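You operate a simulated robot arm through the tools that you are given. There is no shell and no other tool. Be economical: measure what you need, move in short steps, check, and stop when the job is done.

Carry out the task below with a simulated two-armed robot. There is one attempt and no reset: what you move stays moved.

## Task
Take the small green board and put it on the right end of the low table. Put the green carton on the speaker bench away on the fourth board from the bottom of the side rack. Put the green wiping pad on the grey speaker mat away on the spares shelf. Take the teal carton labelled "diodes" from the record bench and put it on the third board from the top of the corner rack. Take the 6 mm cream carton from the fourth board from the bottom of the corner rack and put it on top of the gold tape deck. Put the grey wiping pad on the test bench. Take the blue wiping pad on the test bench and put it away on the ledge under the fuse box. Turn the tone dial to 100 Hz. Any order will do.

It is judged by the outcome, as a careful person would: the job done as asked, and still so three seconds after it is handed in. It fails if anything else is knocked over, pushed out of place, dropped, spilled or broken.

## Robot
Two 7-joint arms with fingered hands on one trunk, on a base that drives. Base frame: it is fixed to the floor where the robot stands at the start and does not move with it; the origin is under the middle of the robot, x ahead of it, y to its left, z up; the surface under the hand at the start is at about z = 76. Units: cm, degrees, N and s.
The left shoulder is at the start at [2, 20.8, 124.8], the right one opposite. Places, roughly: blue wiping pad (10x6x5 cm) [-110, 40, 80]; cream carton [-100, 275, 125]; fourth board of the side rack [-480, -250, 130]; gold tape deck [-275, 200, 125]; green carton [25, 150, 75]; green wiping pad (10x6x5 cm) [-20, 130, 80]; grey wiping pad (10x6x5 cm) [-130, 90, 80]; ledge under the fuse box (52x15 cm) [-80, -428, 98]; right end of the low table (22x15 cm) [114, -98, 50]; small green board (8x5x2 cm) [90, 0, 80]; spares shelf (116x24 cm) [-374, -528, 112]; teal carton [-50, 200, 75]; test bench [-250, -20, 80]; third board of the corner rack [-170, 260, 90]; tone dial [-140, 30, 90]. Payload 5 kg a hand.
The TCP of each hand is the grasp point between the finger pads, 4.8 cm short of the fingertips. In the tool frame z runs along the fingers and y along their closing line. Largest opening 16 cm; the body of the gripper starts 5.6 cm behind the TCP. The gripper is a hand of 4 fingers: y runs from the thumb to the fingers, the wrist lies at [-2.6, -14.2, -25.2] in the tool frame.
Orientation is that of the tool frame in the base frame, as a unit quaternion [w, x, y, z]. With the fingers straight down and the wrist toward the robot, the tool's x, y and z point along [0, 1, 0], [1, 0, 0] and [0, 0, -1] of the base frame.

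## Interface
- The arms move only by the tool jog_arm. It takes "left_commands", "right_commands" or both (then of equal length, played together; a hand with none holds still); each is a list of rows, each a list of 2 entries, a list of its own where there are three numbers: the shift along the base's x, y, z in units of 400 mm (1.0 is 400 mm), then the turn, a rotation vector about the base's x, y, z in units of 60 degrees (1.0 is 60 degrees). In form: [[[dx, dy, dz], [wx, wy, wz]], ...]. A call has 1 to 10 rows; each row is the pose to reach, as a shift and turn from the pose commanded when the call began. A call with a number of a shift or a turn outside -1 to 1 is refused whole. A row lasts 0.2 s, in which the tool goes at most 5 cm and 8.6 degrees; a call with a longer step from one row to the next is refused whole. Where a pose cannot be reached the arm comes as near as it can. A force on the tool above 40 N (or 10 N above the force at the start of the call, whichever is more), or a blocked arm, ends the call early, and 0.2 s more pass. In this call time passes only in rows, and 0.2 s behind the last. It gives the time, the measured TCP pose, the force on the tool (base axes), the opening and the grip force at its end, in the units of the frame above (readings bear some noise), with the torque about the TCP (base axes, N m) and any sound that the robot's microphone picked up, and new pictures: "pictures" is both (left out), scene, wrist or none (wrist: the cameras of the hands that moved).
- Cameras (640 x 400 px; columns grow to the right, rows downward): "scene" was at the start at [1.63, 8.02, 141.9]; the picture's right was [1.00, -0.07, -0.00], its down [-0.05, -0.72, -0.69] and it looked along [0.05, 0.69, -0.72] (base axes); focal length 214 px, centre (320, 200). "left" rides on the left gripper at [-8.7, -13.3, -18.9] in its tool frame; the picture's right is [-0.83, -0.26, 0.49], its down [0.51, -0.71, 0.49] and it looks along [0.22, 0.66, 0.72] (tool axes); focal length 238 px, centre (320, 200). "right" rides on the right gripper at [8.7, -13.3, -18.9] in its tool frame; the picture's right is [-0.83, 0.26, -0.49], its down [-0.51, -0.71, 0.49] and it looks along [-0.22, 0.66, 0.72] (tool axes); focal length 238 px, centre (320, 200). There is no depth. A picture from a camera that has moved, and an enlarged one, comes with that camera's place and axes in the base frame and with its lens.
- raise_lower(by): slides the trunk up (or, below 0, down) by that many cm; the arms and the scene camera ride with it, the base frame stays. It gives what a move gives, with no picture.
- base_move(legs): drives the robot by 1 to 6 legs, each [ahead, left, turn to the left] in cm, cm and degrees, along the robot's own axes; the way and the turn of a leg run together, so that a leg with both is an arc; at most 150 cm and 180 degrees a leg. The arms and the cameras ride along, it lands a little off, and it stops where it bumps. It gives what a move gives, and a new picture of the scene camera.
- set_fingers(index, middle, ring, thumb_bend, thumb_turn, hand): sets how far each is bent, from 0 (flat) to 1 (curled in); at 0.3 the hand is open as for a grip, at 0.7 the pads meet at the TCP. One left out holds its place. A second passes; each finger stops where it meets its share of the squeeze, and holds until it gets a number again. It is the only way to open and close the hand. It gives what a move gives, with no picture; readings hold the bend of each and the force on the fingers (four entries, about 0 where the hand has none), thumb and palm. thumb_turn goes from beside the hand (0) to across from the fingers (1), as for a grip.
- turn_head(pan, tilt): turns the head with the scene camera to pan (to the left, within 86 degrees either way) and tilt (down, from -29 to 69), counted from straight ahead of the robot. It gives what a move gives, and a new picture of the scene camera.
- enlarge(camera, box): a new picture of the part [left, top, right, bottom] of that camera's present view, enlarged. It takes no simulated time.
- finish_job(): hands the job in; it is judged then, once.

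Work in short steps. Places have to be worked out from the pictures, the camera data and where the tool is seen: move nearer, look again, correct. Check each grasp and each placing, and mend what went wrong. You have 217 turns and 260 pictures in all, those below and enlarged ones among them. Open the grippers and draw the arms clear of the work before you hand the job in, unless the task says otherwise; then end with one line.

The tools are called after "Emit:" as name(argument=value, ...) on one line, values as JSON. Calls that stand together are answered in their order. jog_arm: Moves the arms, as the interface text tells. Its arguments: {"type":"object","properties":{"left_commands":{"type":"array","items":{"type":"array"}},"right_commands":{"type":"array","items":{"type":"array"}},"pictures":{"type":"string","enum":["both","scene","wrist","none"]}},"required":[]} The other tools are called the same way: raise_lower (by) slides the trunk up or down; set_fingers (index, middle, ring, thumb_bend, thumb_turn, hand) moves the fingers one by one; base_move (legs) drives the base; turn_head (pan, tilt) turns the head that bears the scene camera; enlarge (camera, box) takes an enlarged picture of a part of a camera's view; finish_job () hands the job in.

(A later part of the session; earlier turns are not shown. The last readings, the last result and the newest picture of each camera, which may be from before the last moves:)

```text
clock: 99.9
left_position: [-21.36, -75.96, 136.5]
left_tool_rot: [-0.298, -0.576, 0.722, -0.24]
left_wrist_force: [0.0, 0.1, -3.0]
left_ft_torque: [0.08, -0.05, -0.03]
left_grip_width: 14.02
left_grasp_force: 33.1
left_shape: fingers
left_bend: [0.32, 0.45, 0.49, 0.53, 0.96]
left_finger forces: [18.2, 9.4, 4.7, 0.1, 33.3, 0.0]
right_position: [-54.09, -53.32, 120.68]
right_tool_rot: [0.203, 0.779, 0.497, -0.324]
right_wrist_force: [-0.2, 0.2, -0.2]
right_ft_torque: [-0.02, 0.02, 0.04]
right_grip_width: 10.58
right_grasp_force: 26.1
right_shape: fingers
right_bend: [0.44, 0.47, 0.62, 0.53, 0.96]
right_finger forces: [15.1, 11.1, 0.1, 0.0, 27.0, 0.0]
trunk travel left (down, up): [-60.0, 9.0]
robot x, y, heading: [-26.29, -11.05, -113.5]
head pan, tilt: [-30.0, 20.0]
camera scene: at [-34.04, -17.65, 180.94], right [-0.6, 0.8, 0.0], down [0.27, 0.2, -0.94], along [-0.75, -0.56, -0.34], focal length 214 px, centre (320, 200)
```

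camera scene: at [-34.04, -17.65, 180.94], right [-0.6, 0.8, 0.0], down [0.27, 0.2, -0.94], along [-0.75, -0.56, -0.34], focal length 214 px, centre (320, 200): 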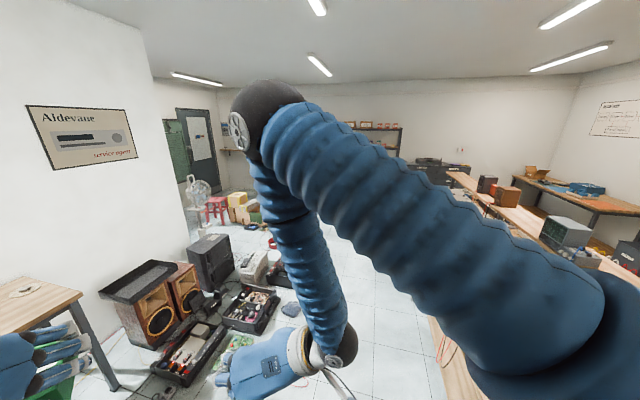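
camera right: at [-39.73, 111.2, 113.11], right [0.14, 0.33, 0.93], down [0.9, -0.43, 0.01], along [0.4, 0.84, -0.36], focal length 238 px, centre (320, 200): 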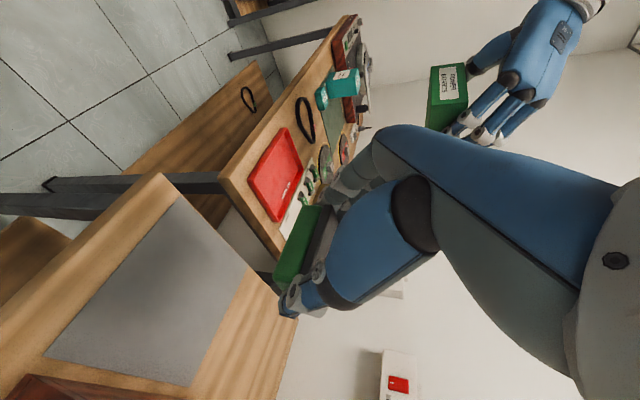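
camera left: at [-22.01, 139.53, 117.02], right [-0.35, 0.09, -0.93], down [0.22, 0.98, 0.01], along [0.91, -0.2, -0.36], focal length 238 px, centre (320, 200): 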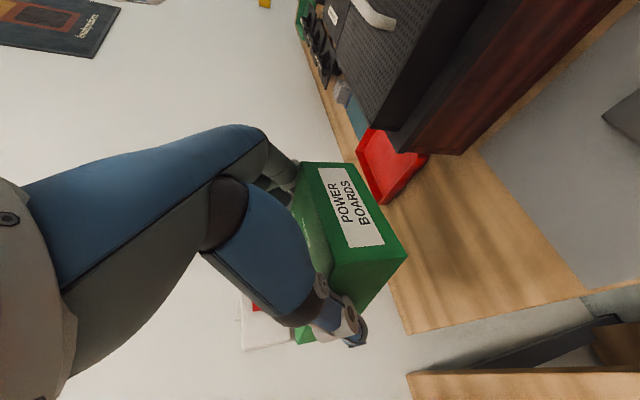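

The corridor south of the test bench looks free between the bench (s≈35) and floor clutter (s≈-90). I drive along it and look.

Emit:
base_move(legs=[[0, 0, -44.5], [0, 22, 0], [150, 0, 0], [100, 0, 0]])

Emit:
turn_head(pan=0, tilt=15)

Emit:
turn_head(pan=60, tilt=15)

```text
clock: 115.4
left_position: [-292.62, -171.97, 136.57]
left_tool_rot: [-0.366, -0.252, 0.889, -0.106]
left_wrist_force: [0.8, -0.1, -3.1]
left_ft_torque: [0.09, -0.06, 0.01]
left_grip_width: 14.04
left_grasp_force: 32.3
left_shape: fingers
left_bend: [0.32, 0.45, 0.49, 0.53, 0.96]
left_finger forces: [17.9, 9.4, 4.7, 0.0, 32.7, 0.1]
right_position: [-299.36, -132.75, 120.6]
right_tool_rot: [0.063, 0.911, 0.157, -0.377]
right_wrist_force: [0.6, 0.7, -1.3]
right_ft_torque: [0.0, 0.02, 0.01]
right_grip_width: 10.62
right_grasp_force: 26.6
right_shape: fingers
right_bend: [0.44, 0.47, 0.62, 0.53, 0.96]
right_finger forces: [15.0, 11.0, 0.0, 0.0, 26.9, 0.0]
trunk travel left (down, up): [-60.0, 9.0]
robot x, y, heading: [-249.89, -123.24, -159.1]
head pan, tilt: [-30.0, 20.0]
camera scene: at [-259.93, -121.96, 180.94], right [0.15, 0.99, 0.0], down [0.34, -0.05, -0.94], along [-0.93, 0.14, -0.34], focal length 214 px, centre (320, 200)
```

scene: 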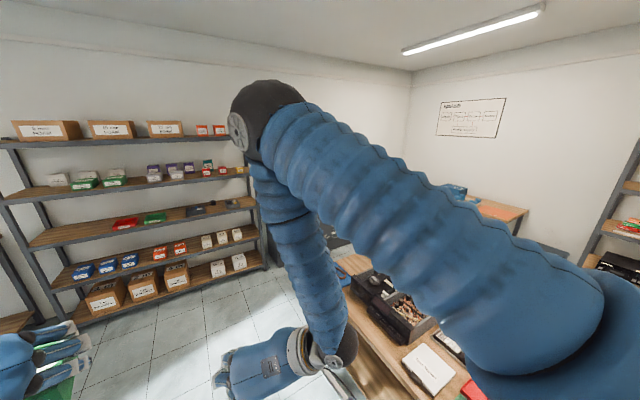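

```text
clock: 116.3
left_position: [-292.56, -172.06, 136.47]
left_tool_rot: [-0.368, -0.253, 0.888, -0.107]
left_wrist_force: [0.7, 0.3, -3.7]
left_ft_torque: [0.06, -0.06, -0.04]
left_grip_width: 14.01
left_grasp_force: 32.8
left_shape: fingers
left_bend: [0.32, 0.45, 0.49, 0.53, 0.96]
left_finger forces: [17.9, 9.3, 4.7, 0.0, 32.7, 0.0]
right_position: [-299.32, -132.78, 120.69]
right_tool_rot: [0.064, 0.911, 0.157, -0.377]
right_wrist_force: [-1.0, 0.5, -0.6]
right_ft_torque: [0.01, -0.01, 0.04]
right_grip_width: 10.59
right_grasp_force: 26.9
right_shape: fingers
right_bend: [0.44, 0.47, 0.62, 0.53, 0.96]
right_finger forces: [15.0, 10.9, 0.0, 0.0, 27.0, 0.1]
trunk travel left (down, up): [-60.0, 9.0]
robot x, y, heading: [-249.47, -123.24, -159.0]
head pan, tilt: [0.0, 15.0]
camera scene: at [-259.41, -126.75, 181.75], right [-0.36, 0.93, 0.0], down [0.24, 0.09, -0.97], along [-0.9, -0.35, -0.26], focal length 214 px, centre (320, 200)
```

scene: 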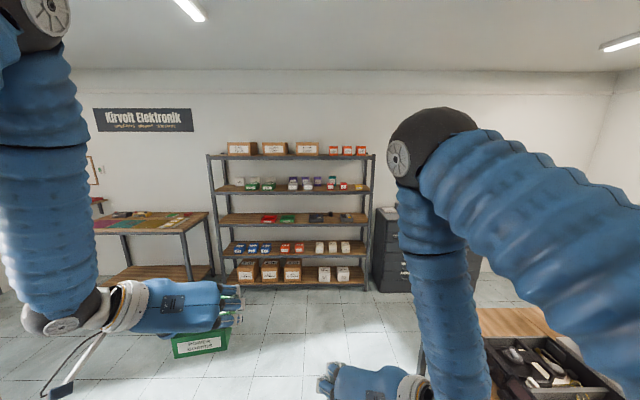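

```text
clock: 117.7
left_position: [-292.71, -172.01, 136.71]
left_tool_rot: [-0.367, -0.253, 0.889, -0.106]
left_wrist_force: [0.1, -0.2, -3.5]
left_ft_torque: [0.06, -0.05, -0.01]
left_grip_width: 14.01
left_grasp_force: 32.4
left_shape: fingers
left_bend: [0.32, 0.45, 0.49, 0.53, 0.96]
left_finger forces: [17.8, 9.3, 4.7, 0.0, 32.7, 0.0]
right_position: [-299.44, -132.63, 120.64]
right_tool_rot: [0.064, 0.911, 0.156, -0.377]
right_wrist_force: [-0.7, -0.1, -0.2]
right_ft_torque: [0.02, -0.03, -0.04]
right_grip_width: 10.61
right_grasp_force: 26.7
right_shape: fingers
right_bend: [0.44, 0.47, 0.62, 0.53, 0.96]
right_finger forces: [15.1, 11.0, 0.0, 0.0, 27.0, 0.0]
trunk travel left (down, up): [-60.0, 9.0]
robot x, y, heading: [-249.71, -122.91, -158.9]
head pan, tilt: [60.0, 15.0]
camera scene: at [-252.18, -132.63, 181.75], right [-0.99, 0.15, 0.0], down [0.04, 0.26, -0.97], along [-0.15, -0.95, -0.26], focal length 214 px, centre (320, 200)
```

scene: 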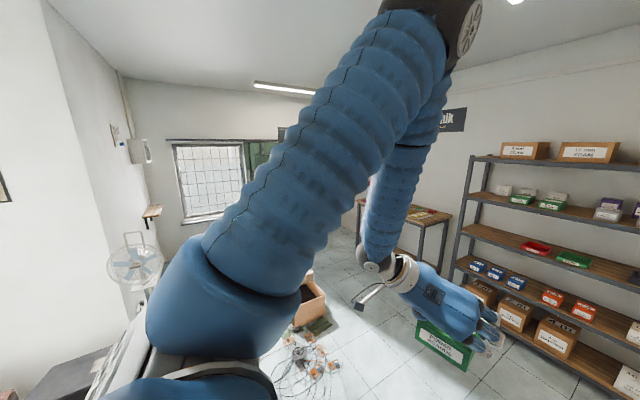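

The side rack is ahead with five boards; the fourth from the bottom has a row of cartons. I drive nearer and look.

Emit:
base_move(legs=[[110, 25, 0]])

Emit:
turn_head(pan=0, tilt=15)

Emit:
enlarge(camera="scene", box=[160, 80, 480, 280])

```text
clock: 123.5
left_position: [-387.45, -234.91, 136.65]
left_tool_rot: [-0.368, -0.25, 0.89, -0.105]
left_wrist_force: [-0.5, -0.4, -4.2]
left_ft_torque: [0.03, -0.03, -0.03]
left_grip_width: 14.02
left_grasp_force: 32.2
left_shape: fingers
left_bend: [0.32, 0.45, 0.49, 0.53, 0.96]
left_finger forces: [17.9, 9.5, 4.8, 0.1, 32.6, 0.0]
right_position: [-393.99, -195.59, 120.76]
right_tool_rot: [0.062, 0.911, 0.154, -0.377]
right_wrist_force: [-0.3, 0.7, -0.4]
right_ft_torque: [0.02, -0.02, -0.01]
right_grip_width: 10.61
right_grasp_force: 26.9
right_shape: fingers
right_bend: [0.44, 0.47, 0.62, 0.53, 0.96]
right_finger forces: [15.1, 11.0, 0.0, 0.0, 27.0, 0.0]
trunk travel left (down, up): [-60.0, 9.0]
robot x, y, heading: [-344.15, -186.56, -159.3]
head pan, tilt: [60.0, 15.0]
camera scene: at [-346.71, -195.85, 181.75], right [-0.99, 0.16, 0.0], down [0.04, 0.26, -0.97], along [-0.15, -0.95, -0.26], focal length 214 px, centre (320, 200)
```

scene: 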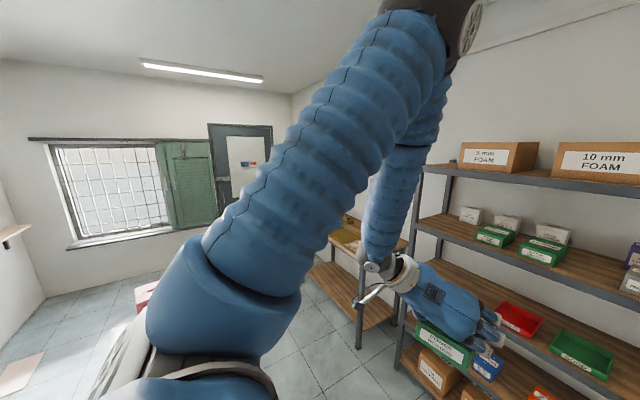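

```text
clock: 124.8
left_position: [-387.34, -235.0, 136.5]
left_tool_rot: [-0.367, -0.249, 0.89, -0.106]
left_wrist_force: [-0.3, 0.2, -3.2]
left_ft_torque: [0.06, -0.07, 0.01]
left_grip_width: 14.01
left_grasp_force: 32.1
left_shape: fingers
left_bend: [0.32, 0.45, 0.49, 0.53, 0.96]
left_finger forces: [17.9, 9.3, 4.9, 0.0, 32.6, 0.1]
right_position: [-393.97, -195.5, 120.7]
right_tool_rot: [0.062, 0.911, 0.153, -0.377]
right_wrist_force: [0.3, -0.4, -0.7]
right_ft_torque: [0.02, -0.01, 0.01]
right_grip_width: 10.61
right_grasp_force: 26.4
right_shape: fingers
right_bend: [0.44, 0.47, 0.62, 0.53, 0.96]
right_finger forces: [15.0, 11.0, 0.0, 0.0, 27.0, 0.0]
trunk travel left (down, up): [-60.0, 9.0]
robot x, y, heading: [-344.47, -185.91, -159.0]
head pan, tilt: [0.0, 15.0]
camera scene: at [-353.99, -189.98, 181.75], right [-0.36, 0.93, 0.0], down [0.24, 0.09, -0.97], along [-0.9, -0.34, -0.26], focal length 214 px, centre (320, 200)
```

scene: 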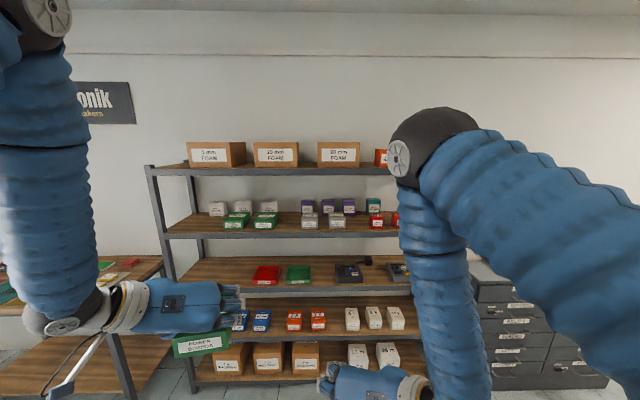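

```text
2.00 times, centred on (320, 180) of scene
camera zoom: at [-353.99, -189.98, 181.75], right [-0.36, 0.93, 0.0], down [0.24, 0.09, -0.97], along [-0.9, -0.34, -0.26], focal length 429 px, centre (320, 240)
```

zoom: 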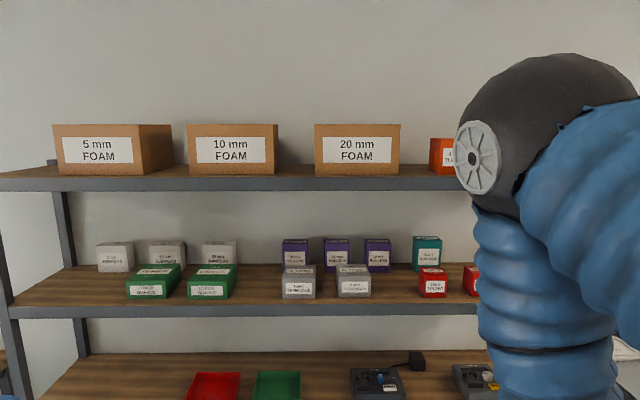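

Board 4's left end (about 30 cm wide in front) is free left of the two green cartons. I square the carton with the rack, lift it a bit, and drive closer.

Emit:
jog_arm(left_commands=[[[0, 0, 0.06], [0, 0, -0.08]], [[0, 0, 0.13], [0, 0, -0.155]], [[0, 0, 0.2], [0, 0, -0.155]]], pictures="none")

Emit:
base_move(legs=[[48, 44, 0]])

```text
clock: 125.5
left_position: [-387.35, -234.74, 144.58]
left_tool_rot: [-0.374, -0.177, 0.907, -0.075]
left_wrist_force: [0.6, 0.6, -3.7]
left_ft_torque: [-0.03, -0.02, 0.05]
left_grip_width: 14.0
left_grasp_force: 32.2
left_shape: fingers
left_bend: [0.32, 0.45, 0.49, 0.53, 0.96]
left_finger forces: [17.6, 9.6, 5.1, 0.1, 32.6, 0.0]
right_position: [-393.92, -195.41, 120.71]
right_tool_rot: [0.063, 0.911, 0.154, -0.377]
right_wrist_force: [1.4, -0.7, -0.8]
right_ft_torque: [-0.03, 0.04, 0.02]
right_grip_width: 10.61
right_grasp_force: 26.6
right_shape: fingers
right_bend: [0.44, 0.47, 0.62, 0.53, 0.96]
right_finger forces: [15.1, 11.0, 0.0, 0.0, 26.9, 0.0]
trunk travel left (down, up): [-60.0, 9.0]
robot x, y, heading: [-344.1, -186.5, -159.4]
head pan, tilt: [0.0, 15.0]
```

```text
clock: 129.2
left_position: [-417.48, -292.5, 144.62]
left_tool_rot: [-0.375, -0.173, 0.908, -0.073]
left_wrist_force: [-0.8, -0.7, -2.9]
left_ft_torque: [0.04, -0.06, 0.01]
left_grip_width: 14.02
left_grasp_force: 32.0
left_shape: fingers
left_bend: [0.32, 0.45, 0.49, 0.53, 0.96]
left_finger forces: [17.6, 9.5, 5.2, 0.0, 32.6, 0.0]
right_position: [-423.73, -253.18, 120.68]
right_tool_rot: [0.061, 0.912, 0.151, -0.378]
right_wrist_force: [0.0, -0.1, -0.7]
right_ft_torque: [0.02, -0.03, 0.02]
right_grip_width: 10.59
right_grasp_force: 26.8
right_shape: fingers
right_bend: [0.44, 0.47, 0.62, 0.53, 0.96]
right_finger forces: [15.0, 11.0, 0.1, 0.0, 27.0, 0.0]
trunk travel left (down, up): [-60.0, 9.0]
robot x, y, heading: [-373.77, -243.85, -159.4]
head pan, tilt: [0.0, 15.0]
camera scene: at [-383.67, -247.77, 181.75], right [-0.35, 0.94, 0.0], down [0.24, 0.09, -0.97], along [-0.91, -0.34, -0.26], focal length 214 px, centre (320, 200)
```

scene: 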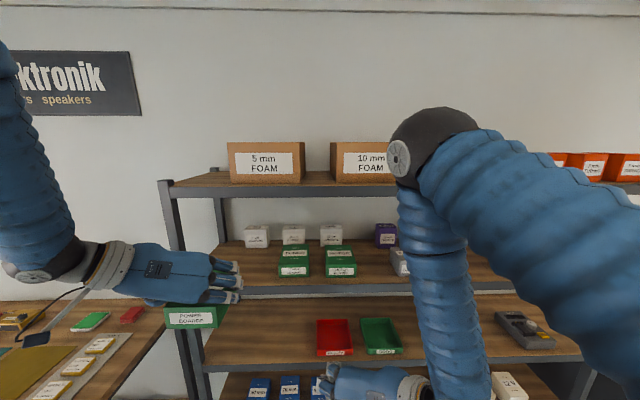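

The carton is aligned with the free left part (s≈-114.6). I drive 14 cm ahead and then extend the arm over the board.

Emit:
base_move(legs=[[14, 0, 0]])

Emit:
jog_arm(left_commands=[[[-0.09, -0.036, 0], [0, 0, 0]], [[-0.18, -0.072, 0], [0, 0, 0]], [[-0.27, -0.108, 0], [0, 0, 0]], [[-0.36, -0.144, 0], [0, 0, 0]]], pictures="both")

```text
clock: 130.5
left_position: [-430.47, -297.31, 144.62]
left_tool_rot: [-0.375, -0.174, 0.908, -0.074]
left_wrist_force: [0.4, 0.2, -3.3]
left_ft_torque: [0.04, -0.06, 0.01]
left_grip_width: 13.98
left_grasp_force: 32.2
left_shape: fingers
left_bend: [0.32, 0.45, 0.49, 0.53, 0.96]
left_finger forces: [17.6, 9.5, 5.2, 0.0, 32.7, 0.0]
right_position: [-436.88, -257.92, 120.75]
right_tool_rot: [0.06, 0.912, 0.152, -0.377]
right_wrist_force: [0.3, -0.2, -0.3]
right_ft_torque: [-0.01, 0.04, -0.02]
right_grip_width: 10.61
right_grasp_force: 26.7
right_shape: fingers
right_bend: [0.44, 0.47, 0.62, 0.53, 0.96]
right_finger forces: [15.1, 11.1, 0.0, 0.0, 27.0, 0.1]
trunk travel left (down, up): [-60.0, 9.0]
robot x, y, heading: [-387.36, -248.78, -159.5]
head pan, tilt: [0.0, 15.0]
camera scene: at [-396.67, -252.66, 181.77], right [-0.35, 0.94, 0.0], down [0.24, 0.09, -0.97], along [-0.91, -0.34, -0.26], focal length 214 px, centre (320, 200)
```

scene: 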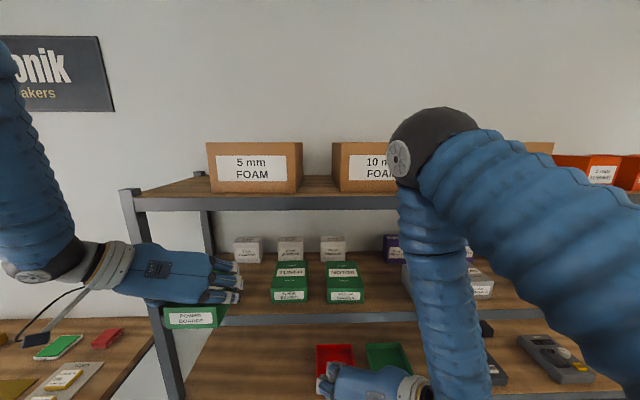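

```text
clock: 131.5
left_position: [-445.04, -303.23, 144.38]
left_tool_rot: [-0.373, -0.173, 0.908, -0.073]
left_wrist_force: [-0.4, -0.4, -4.8]
left_ft_torque: [0.05, -0.1, -0.02]
left_grip_width: 13.99
left_grasp_force: 32.2
left_shape: fingers
left_bend: [0.32, 0.45, 0.49, 0.53, 0.96]
left_finger forces: [17.4, 9.5, 5.2, 0.0, 32.4, 0.0]
right_position: [-437.03, -258.15, 120.61]
right_tool_rot: [0.061, 0.912, 0.151, -0.376]
right_wrist_force: [-0.7, 0.4, -1.4]
right_ft_torque: [0.05, -0.04, 0.02]
right_grip_width: 10.61
right_grasp_force: 26.8
right_shape: fingers
right_bend: [0.44, 0.47, 0.62, 0.53, 0.96]
right_finger forces: [15.0, 11.0, 0.0, 0.1, 27.0, 0.0]
trunk travel left (down, up): [-60.0, 9.0]
robot x, y, heading: [-386.95, -249.03, -159.6]
head pan, tilt: [0.0, 15.0]
camera scene: at [-397.07, -252.81, 181.73], right [-0.35, 0.94, 0.0], down [0.24, 0.09, -0.97], along [-0.9, -0.34, -0.26], focal length 214 px, centre (320, 200)
camera left: at [-422.17, -308.28, 151.84], right [0.33, -0.15, -0.93], down [-0.39, -0.92, 0.01], along [-0.86, 0.36, -0.36], focal length 238 px, centre (320, 200)
```

scene: 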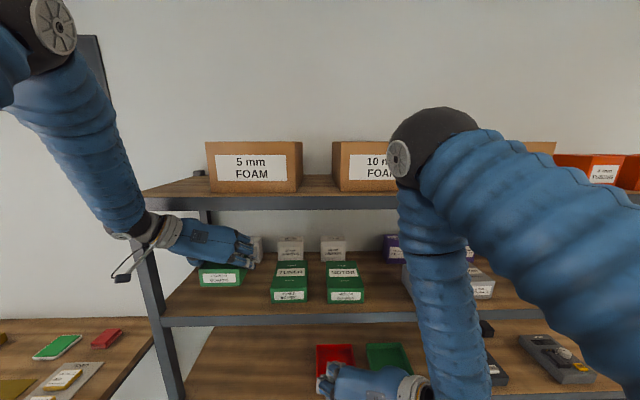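
left: 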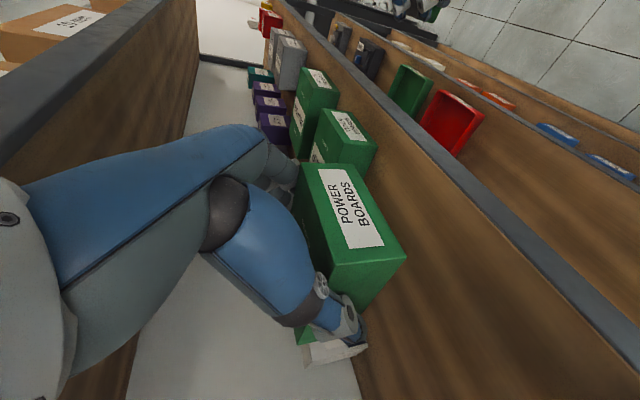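

Above the free place (n=-526), back-row carton ~9 cm beyond. Lower in steps until contact.

Emit:
jog_arm(left_commands=[[[0, 0, -0.1], [0, 0, 0]], [[0, 0, -0.19], [0, 0, 0]], [[0, 0, -0.21], [0, 0, 0]], [[0, 0, -0.225], [0, 0, 0]], [[0, 0, -0.235], [0, 0, 0]], [[0, 0, -0.245], [0, 0, 0]]], pictures="wrist")

```text
clock: 132.9
left_position: [-445.24, -303.35, 135.66]
left_tool_rot: [-0.382, -0.175, 0.905, -0.071]
left_wrist_force: [8.4, 1.5, 22.6]
left_ft_torque: [1.28, 0.65, -0.54]
left_grip_width: 13.94
left_grasp_force: 39.3
left_shape: fingers
left_bend: [0.32, 0.45, 0.49, 0.53, 0.96]
left_finger forces: [22.8, 10.2, 12.0, 0.0, 33.0, 0.1]
right_position: [-436.77, -258.17, 120.68]
right_tool_rot: [0.061, 0.911, 0.151, -0.378]
right_wrist_force: [-0.5, -0.7, -0.7]
right_ft_torque: [0.04, -0.06, -0.02]
right_grip_width: 10.62
right_grasp_force: 26.4
right_shape: fingers
right_bend: [0.44, 0.47, 0.62, 0.53, 0.96]
right_finger forces: [14.9, 11.0, 0.0, 0.1, 27.1, 0.1]
trunk travel left (down, up): [-60.0, 9.0]
robot x, y, heading: [-387.35, -249.13, -159.1]
head pan, tilt: [0.0, 15.0]
stopped in row 6 (left hand): the force on the tool passed its limit at 42 N (the readings are from after the stop); the commanded pose is now the measured one
camera left: at [-422.16, -308.26, 142.65], right [0.31, -0.15, -0.94], down [-0.39, -0.92, 0.02], along [-0.87, 0.36, -0.35], focal length 238 px, centre (320, 200)
```

left: 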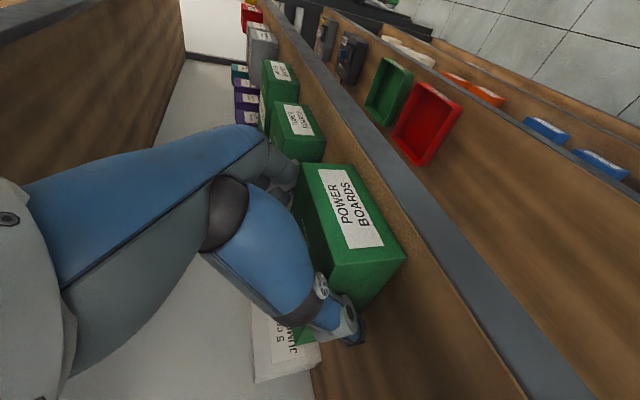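

Carton rests on the board. Open gently and retreat up/back.

Emit:
set_fingers(hand="left", index=0.27, middle=0.33, ring=0.33, thumb_bend=0.35)

Emit:
jog_arm(left_commands=[[[0.02, 0.008, 0.05], [0, 0, 0]], [[0.06, 0.024, 0.11], [0, 0, 0]], [[0.13, 0.052, 0.18], [0, 0, 0]], [[0.22, 0.09, 0.22], [0, 0, 0]], [[0.33, 0.13, 0.22], [0, 0, 0]], [[0.44, 0.17, 0.22], [0, 0, 0]], [[0.55, 0.21, 0.22], [0, 0, 0]]], pictures="both")

```text
clock: 133.9
left_position: [-445.23, -303.28, 135.39]
left_tool_rot: [-0.378, -0.174, 0.906, -0.072]
left_wrist_force: [0.9, 3.4, 5.3]
left_ft_torque: [0.3, -0.08, 0.13]
left_grip_width: 17.13
left_grasp_force: 4.1
left_shape: fingers
left_bend: [0.26, 0.33, 0.33, 0.34, 0.98]
left_finger forces: [6.7, 0.0, 0.1, 0.1, 2.1, 0.0]
right_position: [-436.82, -258.06, 120.71]
right_tool_rot: [0.06, 0.912, 0.151, -0.377]
right_wrist_force: [0.3, -0.6, -0.7]
right_ft_torque: [0.0, -0.04, 0.0]
right_grip_width: 10.58
right_grasp_force: 26.8
right_shape: fingers
right_bend: [0.44, 0.47, 0.62, 0.53, 0.96]
right_finger forces: [15.1, 11.0, 0.1, 0.0, 27.0, 0.0]
trunk travel left (down, up): [-60.0, 9.0]
robot x, y, heading: [-386.98, -248.93, -159.5]
head pan, tilt: [0.0, 15.0]
```

```text
clock: 135.6
left_position: [-422.97, -294.71, 144.11]
left_tool_rot: [-0.381, -0.174, 0.905, -0.072]
left_wrist_force: [0.8, 0.3, 0.2]
left_ft_torque: [-0.05, 0.1, 0.02]
left_grip_width: 16.83
left_grasp_force: 0.1
left_shape: fingers
left_bend: [0.27, 0.33, 0.33, 0.35, 0.97]
left_finger forces: [0.0, 0.1, 0.1, 0.0, 0.1, 0.1]
right_position: [-436.65, -257.85, 120.68]
right_tool_rot: [0.061, 0.911, 0.152, -0.378]
right_wrist_force: [1.2, 0.4, -0.2]
right_ft_torque: [-0.03, 0.05, -0.02]
right_grip_width: 10.59
right_grasp_force: 26.8
right_shape: fingers
right_bend: [0.44, 0.47, 0.62, 0.53, 0.96]
right_finger forces: [15.0, 11.0, 0.0, 0.0, 27.1, 0.1]
trunk travel left (down, up): [-60.0, 9.0]
robot x, y, heading: [-387.25, -249.27, -159.6]
head pan, tilt: [0.0, 15.0]
camera scene: at [-396.49, -252.58, 181.78], right [-0.35, 0.94, 0.0], down [0.24, 0.09, -0.97], along [-0.91, -0.34, -0.26], focal length 214 px, centre (320, 200)
camera left: at [-399.92, -299.76, 151.22], right [0.31, -0.15, -0.94], down [-0.39, -0.92, 0.02], along [-0.86, 0.36, -0.35], focal length 238 px, centre (320, 200)
```

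scene: 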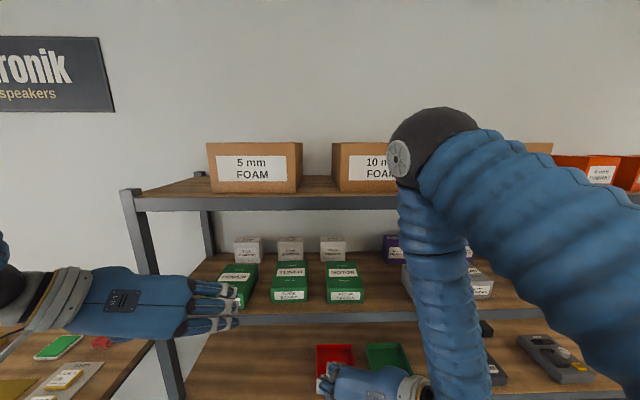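
left: 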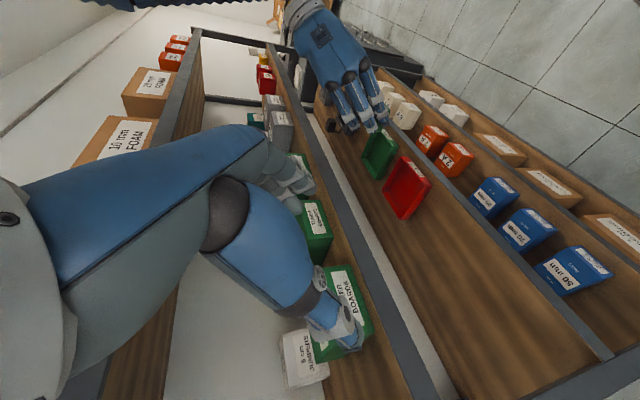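

The green carton stands neatly beside the others. Now back off, turn left and look toward the spares shelf.

Emit:
base_move(legs=[[-15, 0, 0], [0, 0, 91]])

Emit:
turn_head(pan=0, tilt=25)

```text
clock: 140.8
left_position: [-326.98, -279.66, 143.93]
left_tool_rot: [0.216, 0.766, -0.514, 0.321]
left_wrist_force: [0.4, -0.1, -0.3]
left_ft_torque: [0.0, 0.04, 0.01]
left_grip_width: 16.81
left_grasp_force: 0.1
left_shape: fingers
left_bend: [0.27, 0.33, 0.33, 0.35, 0.97]
left_finger forces: [0.0, 0.0, 0.0, 0.0, 0.0, 0.0]
right_position: [-363.76, -293.44, 120.71]
right_tool_rot: [0.311, 0.535, 0.754, -0.222]
right_wrist_force: [0.1, -0.6, -0.1]
right_ft_torque: [0.02, 0.0, 0.02]
right_grip_width: 10.58
right_grasp_force: 26.6
right_shape: fingers
right_bend: [0.44, 0.47, 0.62, 0.53, 0.96]
right_finger forces: [14.9, 10.9, 0.1, 0.0, 27.0, 0.0]
trunk travel left (down, up): [-60.0, 9.0]
robot x, y, heading: [-373.28, -243.75, -69.0]
head pan, tilt: [0.0, 15.0]
camera scene: at [-369.31, -253.52, 181.75], right [-0.93, -0.36, 0.0], down [-0.09, 0.24, -0.97], along [0.34, -0.9, -0.26], focal length 214 px, centre (320, 200)
```

scene: 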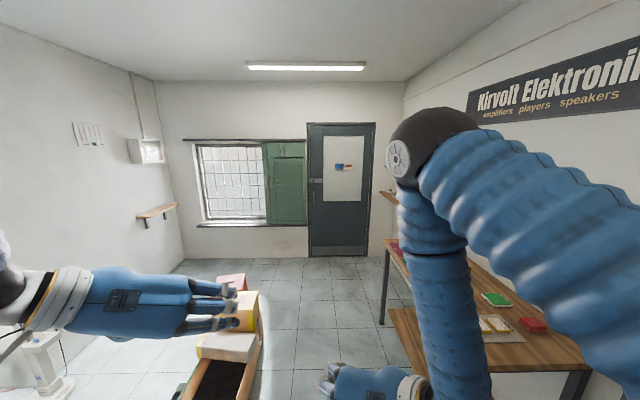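

```text
clock: 141.5
left_position: [-326.91, -279.64, 144.0]
left_tool_rot: [0.217, 0.766, -0.514, 0.321]
left_wrist_force: [0.4, 0.0, 0.4]
left_ft_torque: [0.01, -0.02, 0.01]
left_grip_width: 16.82
left_grasp_force: 0.1
left_shape: fingers
left_bend: [0.27, 0.33, 0.33, 0.35, 0.97]
left_finger forces: [0.1, 0.1, 0.1, 0.0, 0.0, 0.1]
right_position: [-363.65, -293.45, 120.64]
right_tool_rot: [0.311, 0.535, 0.754, -0.222]
right_wrist_force: [-1.0, 0.6, -0.2]
right_ft_torque: [0.03, 0.03, -0.04]
right_grip_width: 10.59
right_grasp_force: 26.9
right_shape: fingers
right_bend: [0.44, 0.47, 0.62, 0.53, 0.96]
right_finger forces: [14.8, 10.9, 0.1, 0.2, 27.0, 0.0]
trunk travel left (down, up): [-60.0, 9.0]
robot x, y, heading: [-373.2, -243.45, -69.0]
head pan, tilt: [0.0, 25.0]
camera scene: at [-369.33, -253.39, 180.14], right [-0.93, -0.36, 0.0], down [-0.15, 0.39, -0.91], along [0.32, -0.85, -0.42], focal length 214 px, centre (320, 200)
```

scene: 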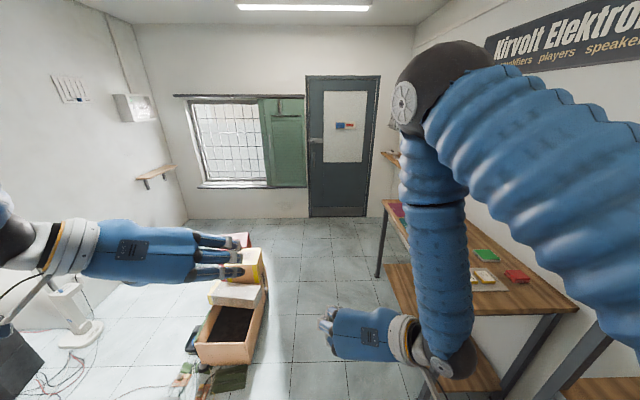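

The spares shelf is on the right wall beyond the table; the fuse-box ledge is on the left wall. I drive down the lane and turn to face the shelf.

Emit:
base_move(legs=[[130, 0, 0], [115, 0, 0], [0, 0, -89]])

```text
clock: 157.3
left_position: [-317.8, -519.8, 144.01]
left_tool_rot: [-0.379, -0.191, 0.902, -0.08]
left_wrist_force: [-0.4, 0.4, 0.1]
left_ft_torque: [-0.01, 0.0, -0.03]
left_grip_width: 16.83
left_grasp_force: 0.1
left_shape: fingers
left_bend: [0.27, 0.33, 0.33, 0.35, 0.97]
left_finger forces: [0.0, 0.0, 0.0, 0.0, 0.1, 0.1]
right_position: [-332.72, -483.46, 120.7]
right_tool_rot: [0.067, 0.909, 0.169, -0.376]
right_wrist_force: [-0.8, -0.5, -0.5]
right_ft_torque: [0.01, -0.03, 0.0]
right_grip_width: 10.58
right_grasp_force: 26.9
right_shape: fingers
right_bend: [0.44, 0.47, 0.62, 0.53, 0.96]
right_finger forces: [14.6, 10.8, 0.0, 0.0, 26.8, 0.1]
trunk travel left (down, up): [-60.0, 9.0]
robot x, y, heading: [-283.2, -472.59, -157.2]
head pan, tilt: [0.0, 25.0]
camera scene: at [-292.79, -476.59, 180.13], right [-0.38, 0.92, 0.0], down [0.39, 0.16, -0.91], along [-0.84, -0.35, -0.42], focal length 214 px, centre (320, 200)
```

scene: 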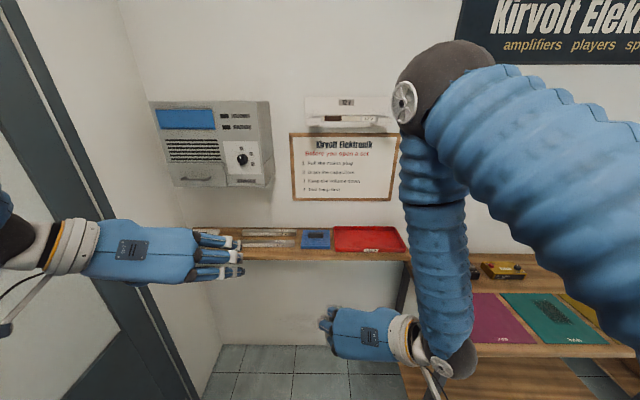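

The shelf carries a few items; the left hand hides its left end. I lower and pull back the left hand and look enlarged.

Emit:
jog_arm(left_commands=[[[0.05, 0.02, -0.1], [0, 0, 0]], [[0.1, 0.04, -0.2], [0, 0, 0]], [[0.15, 0.06, -0.3], [0, 0, 0]], [[0.2, 0.08, -0.4], [0, 0, 0]], [[0.2, 0.08, -0.52], [0, 0, 0]], [[0.2, 0.08, -0.64], [0, 0, 0]], [[0.2, 0.08, -0.75], [0, 0, 0]]], pictures="none")

Emit:
enlarge(camera="scene", box=[120, 180, 440, 380])

Emit:
enlarge(camera="right", box=[0, 0, 640, 400])

```text
clock: 158.9
left_position: [-309.73, -516.85, 113.89]
left_tool_rot: [-0.378, -0.192, 0.902, -0.079]
left_wrist_force: [0.4, 0.3, -0.3]
left_ft_torque: [0.09, 0.0, -0.06]
left_grip_width: 16.84
left_grasp_force: 0.1
left_shape: fingers
left_bend: [0.27, 0.33, 0.33, 0.35, 0.97]
left_finger forces: [0.1, 0.1, 0.0, 0.1, 0.0, 0.0]
left hand out of reach, approached as far as the arm can: row 1, 2, 3, 4, 5
right_position: [-332.87, -483.64, 120.63]
right_tool_rot: [0.068, 0.909, 0.169, -0.375]
right_wrist_force: [-0.1, -0.9, -0.7]
right_ft_torque: [0.08, -0.01, -0.02]
right_grip_width: 10.57
right_grasp_force: 26.0
right_shape: fingers
right_bend: [0.44, 0.47, 0.62, 0.53, 0.96]
right_finger forces: [14.7, 10.8, 0.1, 0.0, 26.8, 0.0]
trunk travel left (down, up): [-60.0, 9.0]
robot x, y, heading: [-283.26, -472.88, -157.0]
head pan, tilt: [0.0, 25.0]
```

```text
2.00 times, centred on (280, 280) of scene
camera zoom: at [-292.88, -476.83, 180.12], right [-0.39, 0.92, 0.0], down [0.39, 0.16, -0.91], along [-0.84, -0.35, -0.42], focal length 429 px, centre (400, 40)
```

zoom: 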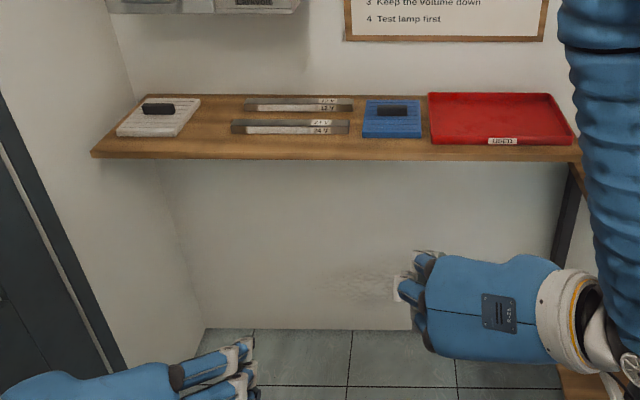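

```text
1.00 times, centred on (320, 200) of right (not enlarged: the box is as wide or as high as the picture)
camera zoom: at [-319.34, -464.35, 127.99], right [-0.14, -0.33, 0.93], down [-0.91, 0.41, 0.01], along [-0.39, -0.85, -0.36], focal length 238 px, centre (320, 200)
```

zoom: 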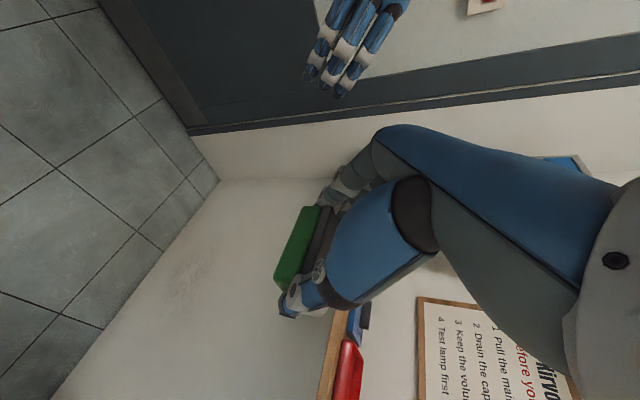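

The shelf's only fitting gap is ~13 cm between the white item and the metal bars, so the pad must go in lengthwise. I need to regrasp it with the hand vertical; I look at the table to the right for free space.

Emit:
turn_head(pan=-45, tilt=45)

```text
clock: 160.0
left_position: [-309.83, -516.68, 113.9]
left_tool_rot: [-0.378, -0.191, 0.903, -0.079]
left_wrist_force: [-0.3, 0.4, 0.4]
left_ft_torque: [0.02, 0.02, -0.07]
left_grip_width: 16.83
left_grasp_force: 0.0
left_shape: fingers
left_bend: [0.27, 0.33, 0.33, 0.35, 0.97]
left_finger forces: [0.0, 0.0, 0.0, 0.0, 0.0, 0.1]
right_position: [-332.67, -483.44, 120.72]
right_tool_rot: [0.068, 0.908, 0.168, -0.376]
right_wrist_force: [0.3, -0.6, 0.4]
right_ft_torque: [0.0, -0.01, 0.01]
right_grip_width: 10.56
right_grasp_force: 25.8
right_shape: fingers
right_bend: [0.44, 0.47, 0.62, 0.53, 0.96]
right_finger forces: [14.8, 10.9, 0.0, 0.0, 26.8, 0.1]
trunk travel left (down, up): [-60.0, 9.0]
robot x, y, heading: [-283.36, -472.74, -157.7]
head pan, tilt: [-45.0, 45.0]
camera scene: at [-291.84, -469.99, 177.08], right [0.38, 0.93, 0.0], down [0.65, -0.27, -0.71], along [-0.65, 0.27, -0.71], focal length 214 px, centre (320, 200)
```

scene: 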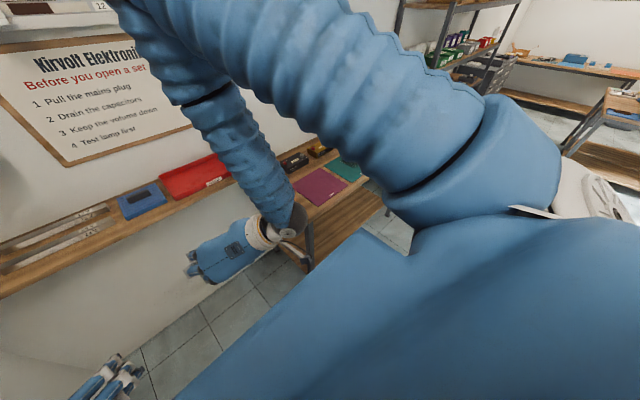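

I move right to face the table and look down at it.

Emit:
base_move(legs=[[0, -50, 0]])

Emit:
turn_head(pan=0, tilt=40)

```text
clock: 163.0
left_position: [-328.94, -470.38, 113.98]
left_tool_rot: [-0.379, -0.193, 0.902, -0.081]
left_wrist_force: [-0.6, -0.1, -0.7]
left_ft_torque: [0.0, -0.01, 0.0]
left_grip_width: 16.79
left_grasp_force: 0.1
left_shape: fingers
left_bend: [0.27, 0.33, 0.33, 0.35, 0.97]
left_finger forces: [0.0, 0.1, 0.0, 0.0, 0.0, 0.1]
right_position: [-351.99, -437.47, 120.65]
right_tool_rot: [0.069, 0.909, 0.17, -0.375]
right_wrist_force: [-0.2, -0.7, -0.7]
right_ft_torque: [0.0, -0.01, 0.02]
right_grip_width: 10.57
right_grasp_force: 26.7
right_shape: fingers
right_bend: [0.44, 0.47, 0.62, 0.53, 0.96]
right_finger forces: [14.8, 10.8, 0.0, 0.0, 26.9, 0.0]
trunk travel left (down, up): [-60.0, 9.0]
robot x, y, heading: [-302.87, -426.04, -156.9]
head pan, tilt: [-45.0, 45.0]
camera scene: at [-311.21, -423.74, 177.07], right [0.38, 0.93, 0.0], down [0.66, -0.27, -0.71], along [-0.65, 0.27, -0.71], focal length 214 px, centre (320, 200)
```

scene: 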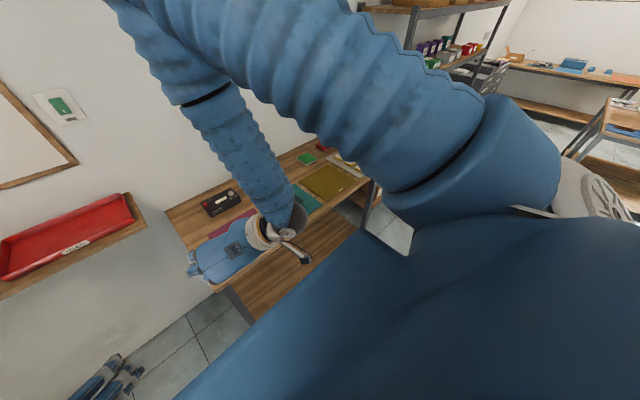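

```text
clock: 164.1
left_position: [-328.93, -470.39, 114.01]
left_tool_rot: [-0.378, -0.193, 0.902, -0.081]
left_wrist_force: [0.8, 0.4, -0.3]
left_ft_torque: [0.03, 0.03, 0.02]
left_grip_width: 16.81
left_grasp_force: 0.1
left_shape: fingers
left_bend: [0.27, 0.33, 0.33, 0.35, 0.97]
left_finger forces: [0.0, 0.1, 0.0, 0.0, 0.0, 0.0]
right_position: [-352.12, -437.35, 120.63]
right_tool_rot: [0.069, 0.908, 0.17, -0.376]
right_wrist_force: [0.0, -0.8, -1.3]
right_ft_torque: [-0.01, -0.01, 0.02]
right_grip_width: 10.57
right_grasp_force: 26.0
right_shape: fingers
right_bend: [0.44, 0.47, 0.62, 0.53, 0.96]
right_finger forces: [14.7, 10.8, 0.0, 0.0, 26.9, 0.1]
trunk travel left (down, up): [-60.0, 9.0]
robot x, y, heading: [-302.86, -426.08, -157.2]
head pan, tilt: [0.0, 40.0]
camera scene: at [-311.52, -430.07, 177.8], right [-0.39, 0.92, 0.0], down [0.59, 0.25, -0.77], along [-0.71, -0.3, -0.64], focal length 214 px, centre (320, 200)
```

scene: 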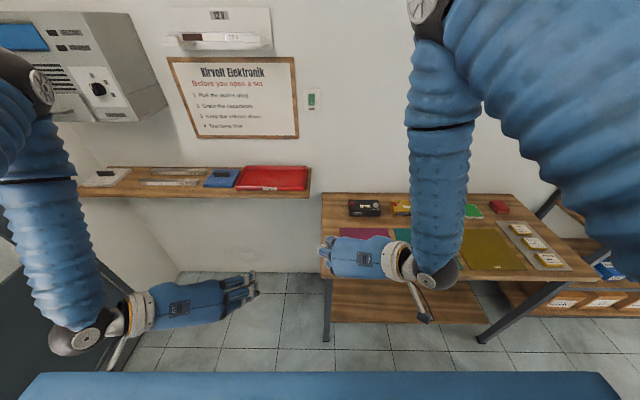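

The table's back-left corner (left of the black box, ~15 cm wide) is free. I raise the left hand clear, drive closer and extend the right hand above that spot.

Emit:
jog_arm(left_commands=[[[0, 0, 0.11], [0, 0, 0]], [[0, 0, 0.22], [0, 0, 0]], [[0, 0, 0.33], [0, 0, 0]], [[0, 0, 0.44], [0, 0, 0]], [[0, 0, 0.55], [0, 0, 0]], [[0, 0, 0.66], [0, 0, 0]], [[0, 0, 0.75], [0, 0, 0]]], pictures="none")

Emit:
base_move(legs=[[32, 0, -1]])

Emit:
jog_arm(right_commands=[[[-0.09, -0.04, 0], [0, 0, 0]], [[-0.18, -0.08, 0], [0, 0, 0]], [[-0.27, -0.12, 0], [0, 0, 0]], [[-0.36, -0.15, -0.04], [0, 0, 0]], [[-0.38, -0.16, -0.14], [0, 0, 0]], [[-0.38, -0.16, -0.26], [0, 0, 0]]], pictures="both")

```text
clock: 165.7
left_position: [-331.69, -474.75, 144.8]
left_tool_rot: [-0.377, -0.193, 0.902, -0.08]
left_wrist_force: [1.0, 1.3, -0.6]
left_ft_torque: [-0.13, 0.02, 0.05]
left_grip_width: 16.82
left_grasp_force: 0.1
left_shape: fingers
left_bend: [0.27, 0.33, 0.33, 0.35, 0.98]
left_finger forces: [0.0, 0.1, 0.0, 0.0, 0.0, 0.1]
left hand out of reach, approached as far as the arm can: row 2, 3, 4, 5, 6, 7
right_position: [-351.88, -437.24, 120.59]
right_tool_rot: [0.07, 0.908, 0.17, -0.377]
right_wrist_force: [-0.7, 0.6, -0.6]
right_ft_torque: [-0.08, 0.01, 0.04]
right_grip_width: 10.58
right_grasp_force: 26.4
right_shape: fingers
right_bend: [0.44, 0.47, 0.62, 0.53, 0.96]
right_finger forces: [14.8, 10.8, 0.1, 0.0, 26.8, 0.0]
trunk travel left (down, up): [-60.0, 9.0]
robot x, y, heading: [-302.49, -426.06, -157.3]
head pan, tilt: [0.0, 40.0]
```

```text
clock: 167.8
left_position: [-361.9, -486.66, 144.63]
left_tool_rot: [-0.377, -0.185, 0.904, -0.077]
left_wrist_force: [0.1, -0.4, 0.4]
left_ft_torque: [0.02, 0.01, -0.02]
left_grip_width: 16.79
left_grasp_force: 0.2
left_shape: fingers
left_bend: [0.27, 0.33, 0.33, 0.35, 0.98]
left_finger forces: [0.0, 0.0, 0.0, 0.0, 0.0, 0.0]
right_position: [-381.53, -448.68, 120.81]
right_tool_rot: [0.065, 0.91, 0.163, -0.376]
right_wrist_force: [0.0, 0.0, -1.1]
right_ft_torque: [0.0, -0.02, -0.04]
right_grip_width: 10.55
right_grasp_force: 25.5
right_shape: fingers
right_bend: [0.44, 0.47, 0.62, 0.53, 0.96]
right_finger forces: [14.8, 10.8, 0.0, 0.1, 26.9, 0.1]
trunk travel left (down, up): [-60.0, 9.0]
robot x, y, heading: [-332.18, -438.15, -158.1]
head pan, tilt: [0.0, 40.0]
camera scene: at [-340.85, -442.02, 177.81], right [-0.37, 0.93, 0.0], down [0.6, 0.24, -0.77], along [-0.71, -0.29, -0.64], focal length 214 px, centre (320, 200)
```

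scene: 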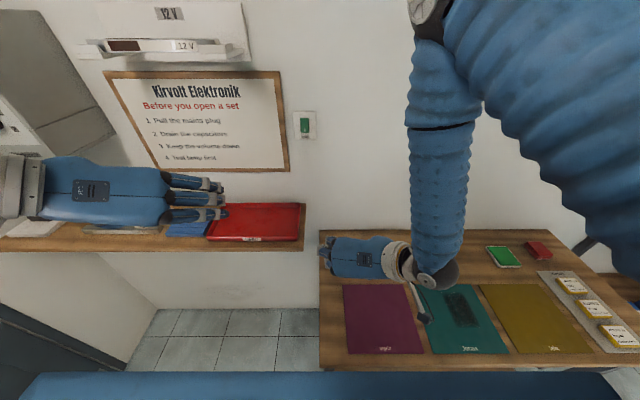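

```text
clock: 169.2
left_position: [-362.19, -486.77, 144.62]
left_tool_rot: [-0.376, -0.185, 0.905, -0.076]
left_wrist_force: [-1.2, -0.3, 0.0]
left_ft_torque: [-0.01, -0.05, 0.0]
left_grip_width: 16.81
left_grasp_force: 0.0
left_shape: fingers
left_bend: [0.27, 0.33, 0.33, 0.35, 0.98]
left_finger forces: [0.0, 0.0, 0.0, 0.1, 0.0, 0.0]
right_position: [-396.88, -455.18, 110.08]
right_tool_rot: [0.066, 0.91, 0.163, -0.376]
right_wrist_force: [-2.8, -1.3, 2.2]
right_ft_torque: [0.07, -0.27, 0.05]
right_grip_width: 10.56
right_grasp_force: 26.0
right_shape: fingers
right_bend: [0.44, 0.47, 0.62, 0.53, 0.96]
right_finger forces: [14.7, 10.8, 0.0, 0.0, 26.8, 0.1]
trunk travel left (down, up): [-60.0, 9.0]
robot x, y, heading: [-332.06, -438.21, -158.1]
head pan, tilt: [0.0, 40.0]
camera scene: at [-341.09, -442.08, 177.78], right [-0.37, 0.93, 0.0], down [0.6, 0.24, -0.77], along [-0.71, -0.29, -0.64], focal length 214 px, centre (320, 200)
camera right: at [-383.28, -435.94, 117.48], right [-0.14, -0.33, 0.93], down [-0.91, 0.42, 0.01], along [-0.4, -0.84, -0.36], focal length 238 px, centre (320, 200)
```

scene: 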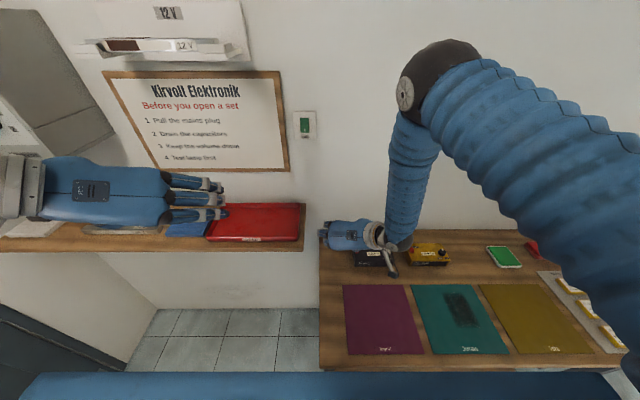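
right: 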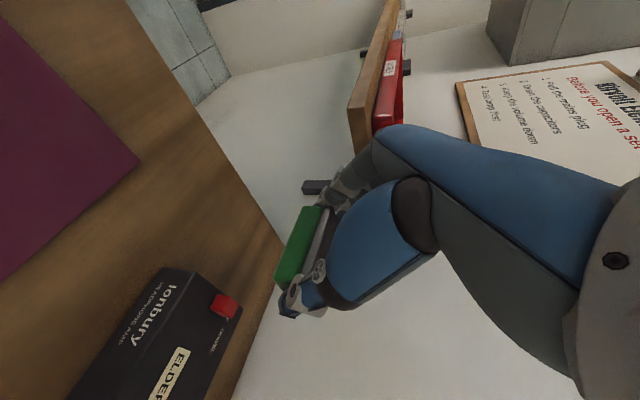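

The table top is at z≈94; box front edge ~n=-536, so I set the pad down just in front of the box: move back 9.6 cm and lower.

Emit:
jog_arm(right_commands=[[[0.12, 0.023, 0], [0, 0, 0]], [[0.24, 0.046, 0], [0, 0, 0]], [[0.24, 0.046, -0.1], [0, 0, 0]], [[0.24, 0.046, -0.19], [0, 0, 0]], [[0.24, 0.046, -0.22], [0, 0, 0]], [[0.24, 0.046, -0.235], [0, 0, 0]], [[0.24, 0.046, -0.25], [0, 0, 0]], [[0.24, 0.046, -0.265], [0, 0, 0]], [[0.24, 0.046, -0.28], [0, 0, 0]]], pictures="wrist")

```text
clock: 171.2
left_position: [-361.71, -486.65, 144.83]
left_tool_rot: [-0.378, -0.185, 0.904, -0.075]
left_wrist_force: [0.4, 0.2, -0.4]
left_ft_torque: [-0.02, 0.05, 0.0]
left_grip_width: 16.81
left_grasp_force: 0.1
left_shape: fingers
left_bend: [0.27, 0.33, 0.33, 0.35, 0.98]
left_finger forces: [0.0, 0.1, 0.1, 0.0, 0.0, 0.1]
right_position: [-387.13, -453.21, 99.35]
right_tool_rot: [0.067, 0.909, 0.164, -0.378]
right_wrist_force: [6.7, 3.6, 26.0]
right_ft_torque: [-0.01, 0.28, -0.33]
right_grip_width: 10.59
right_grasp_force: 31.6
right_shape: fingers
right_bend: [0.44, 0.46, 0.62, 0.53, 0.97]
right_finger forces: [15.2, 12.7, 0.0, 0.0, 35.0, 0.1]
trunk travel left (down, up): [-60.0, 9.0]
robot x, y, heading: [-331.95, -438.44, -158.1]
head pan, tilt: [0.0, 40.0]
camera right: at [-373.44, -434.08, 106.59], right [-0.14, -0.33, 0.93], down [-0.91, 0.42, 0.01], along [-0.4, -0.85, -0.36], focal length 238 px, centre (320, 200)
```

right: 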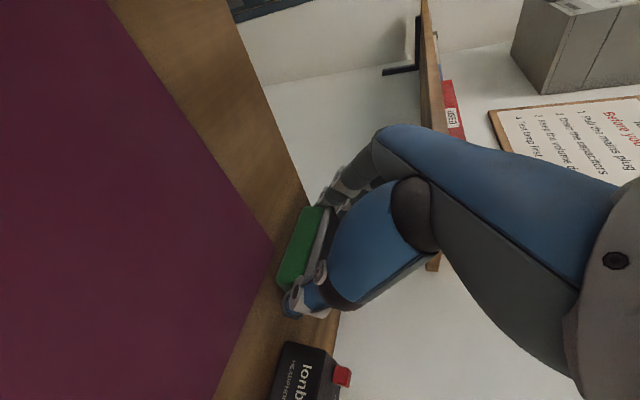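

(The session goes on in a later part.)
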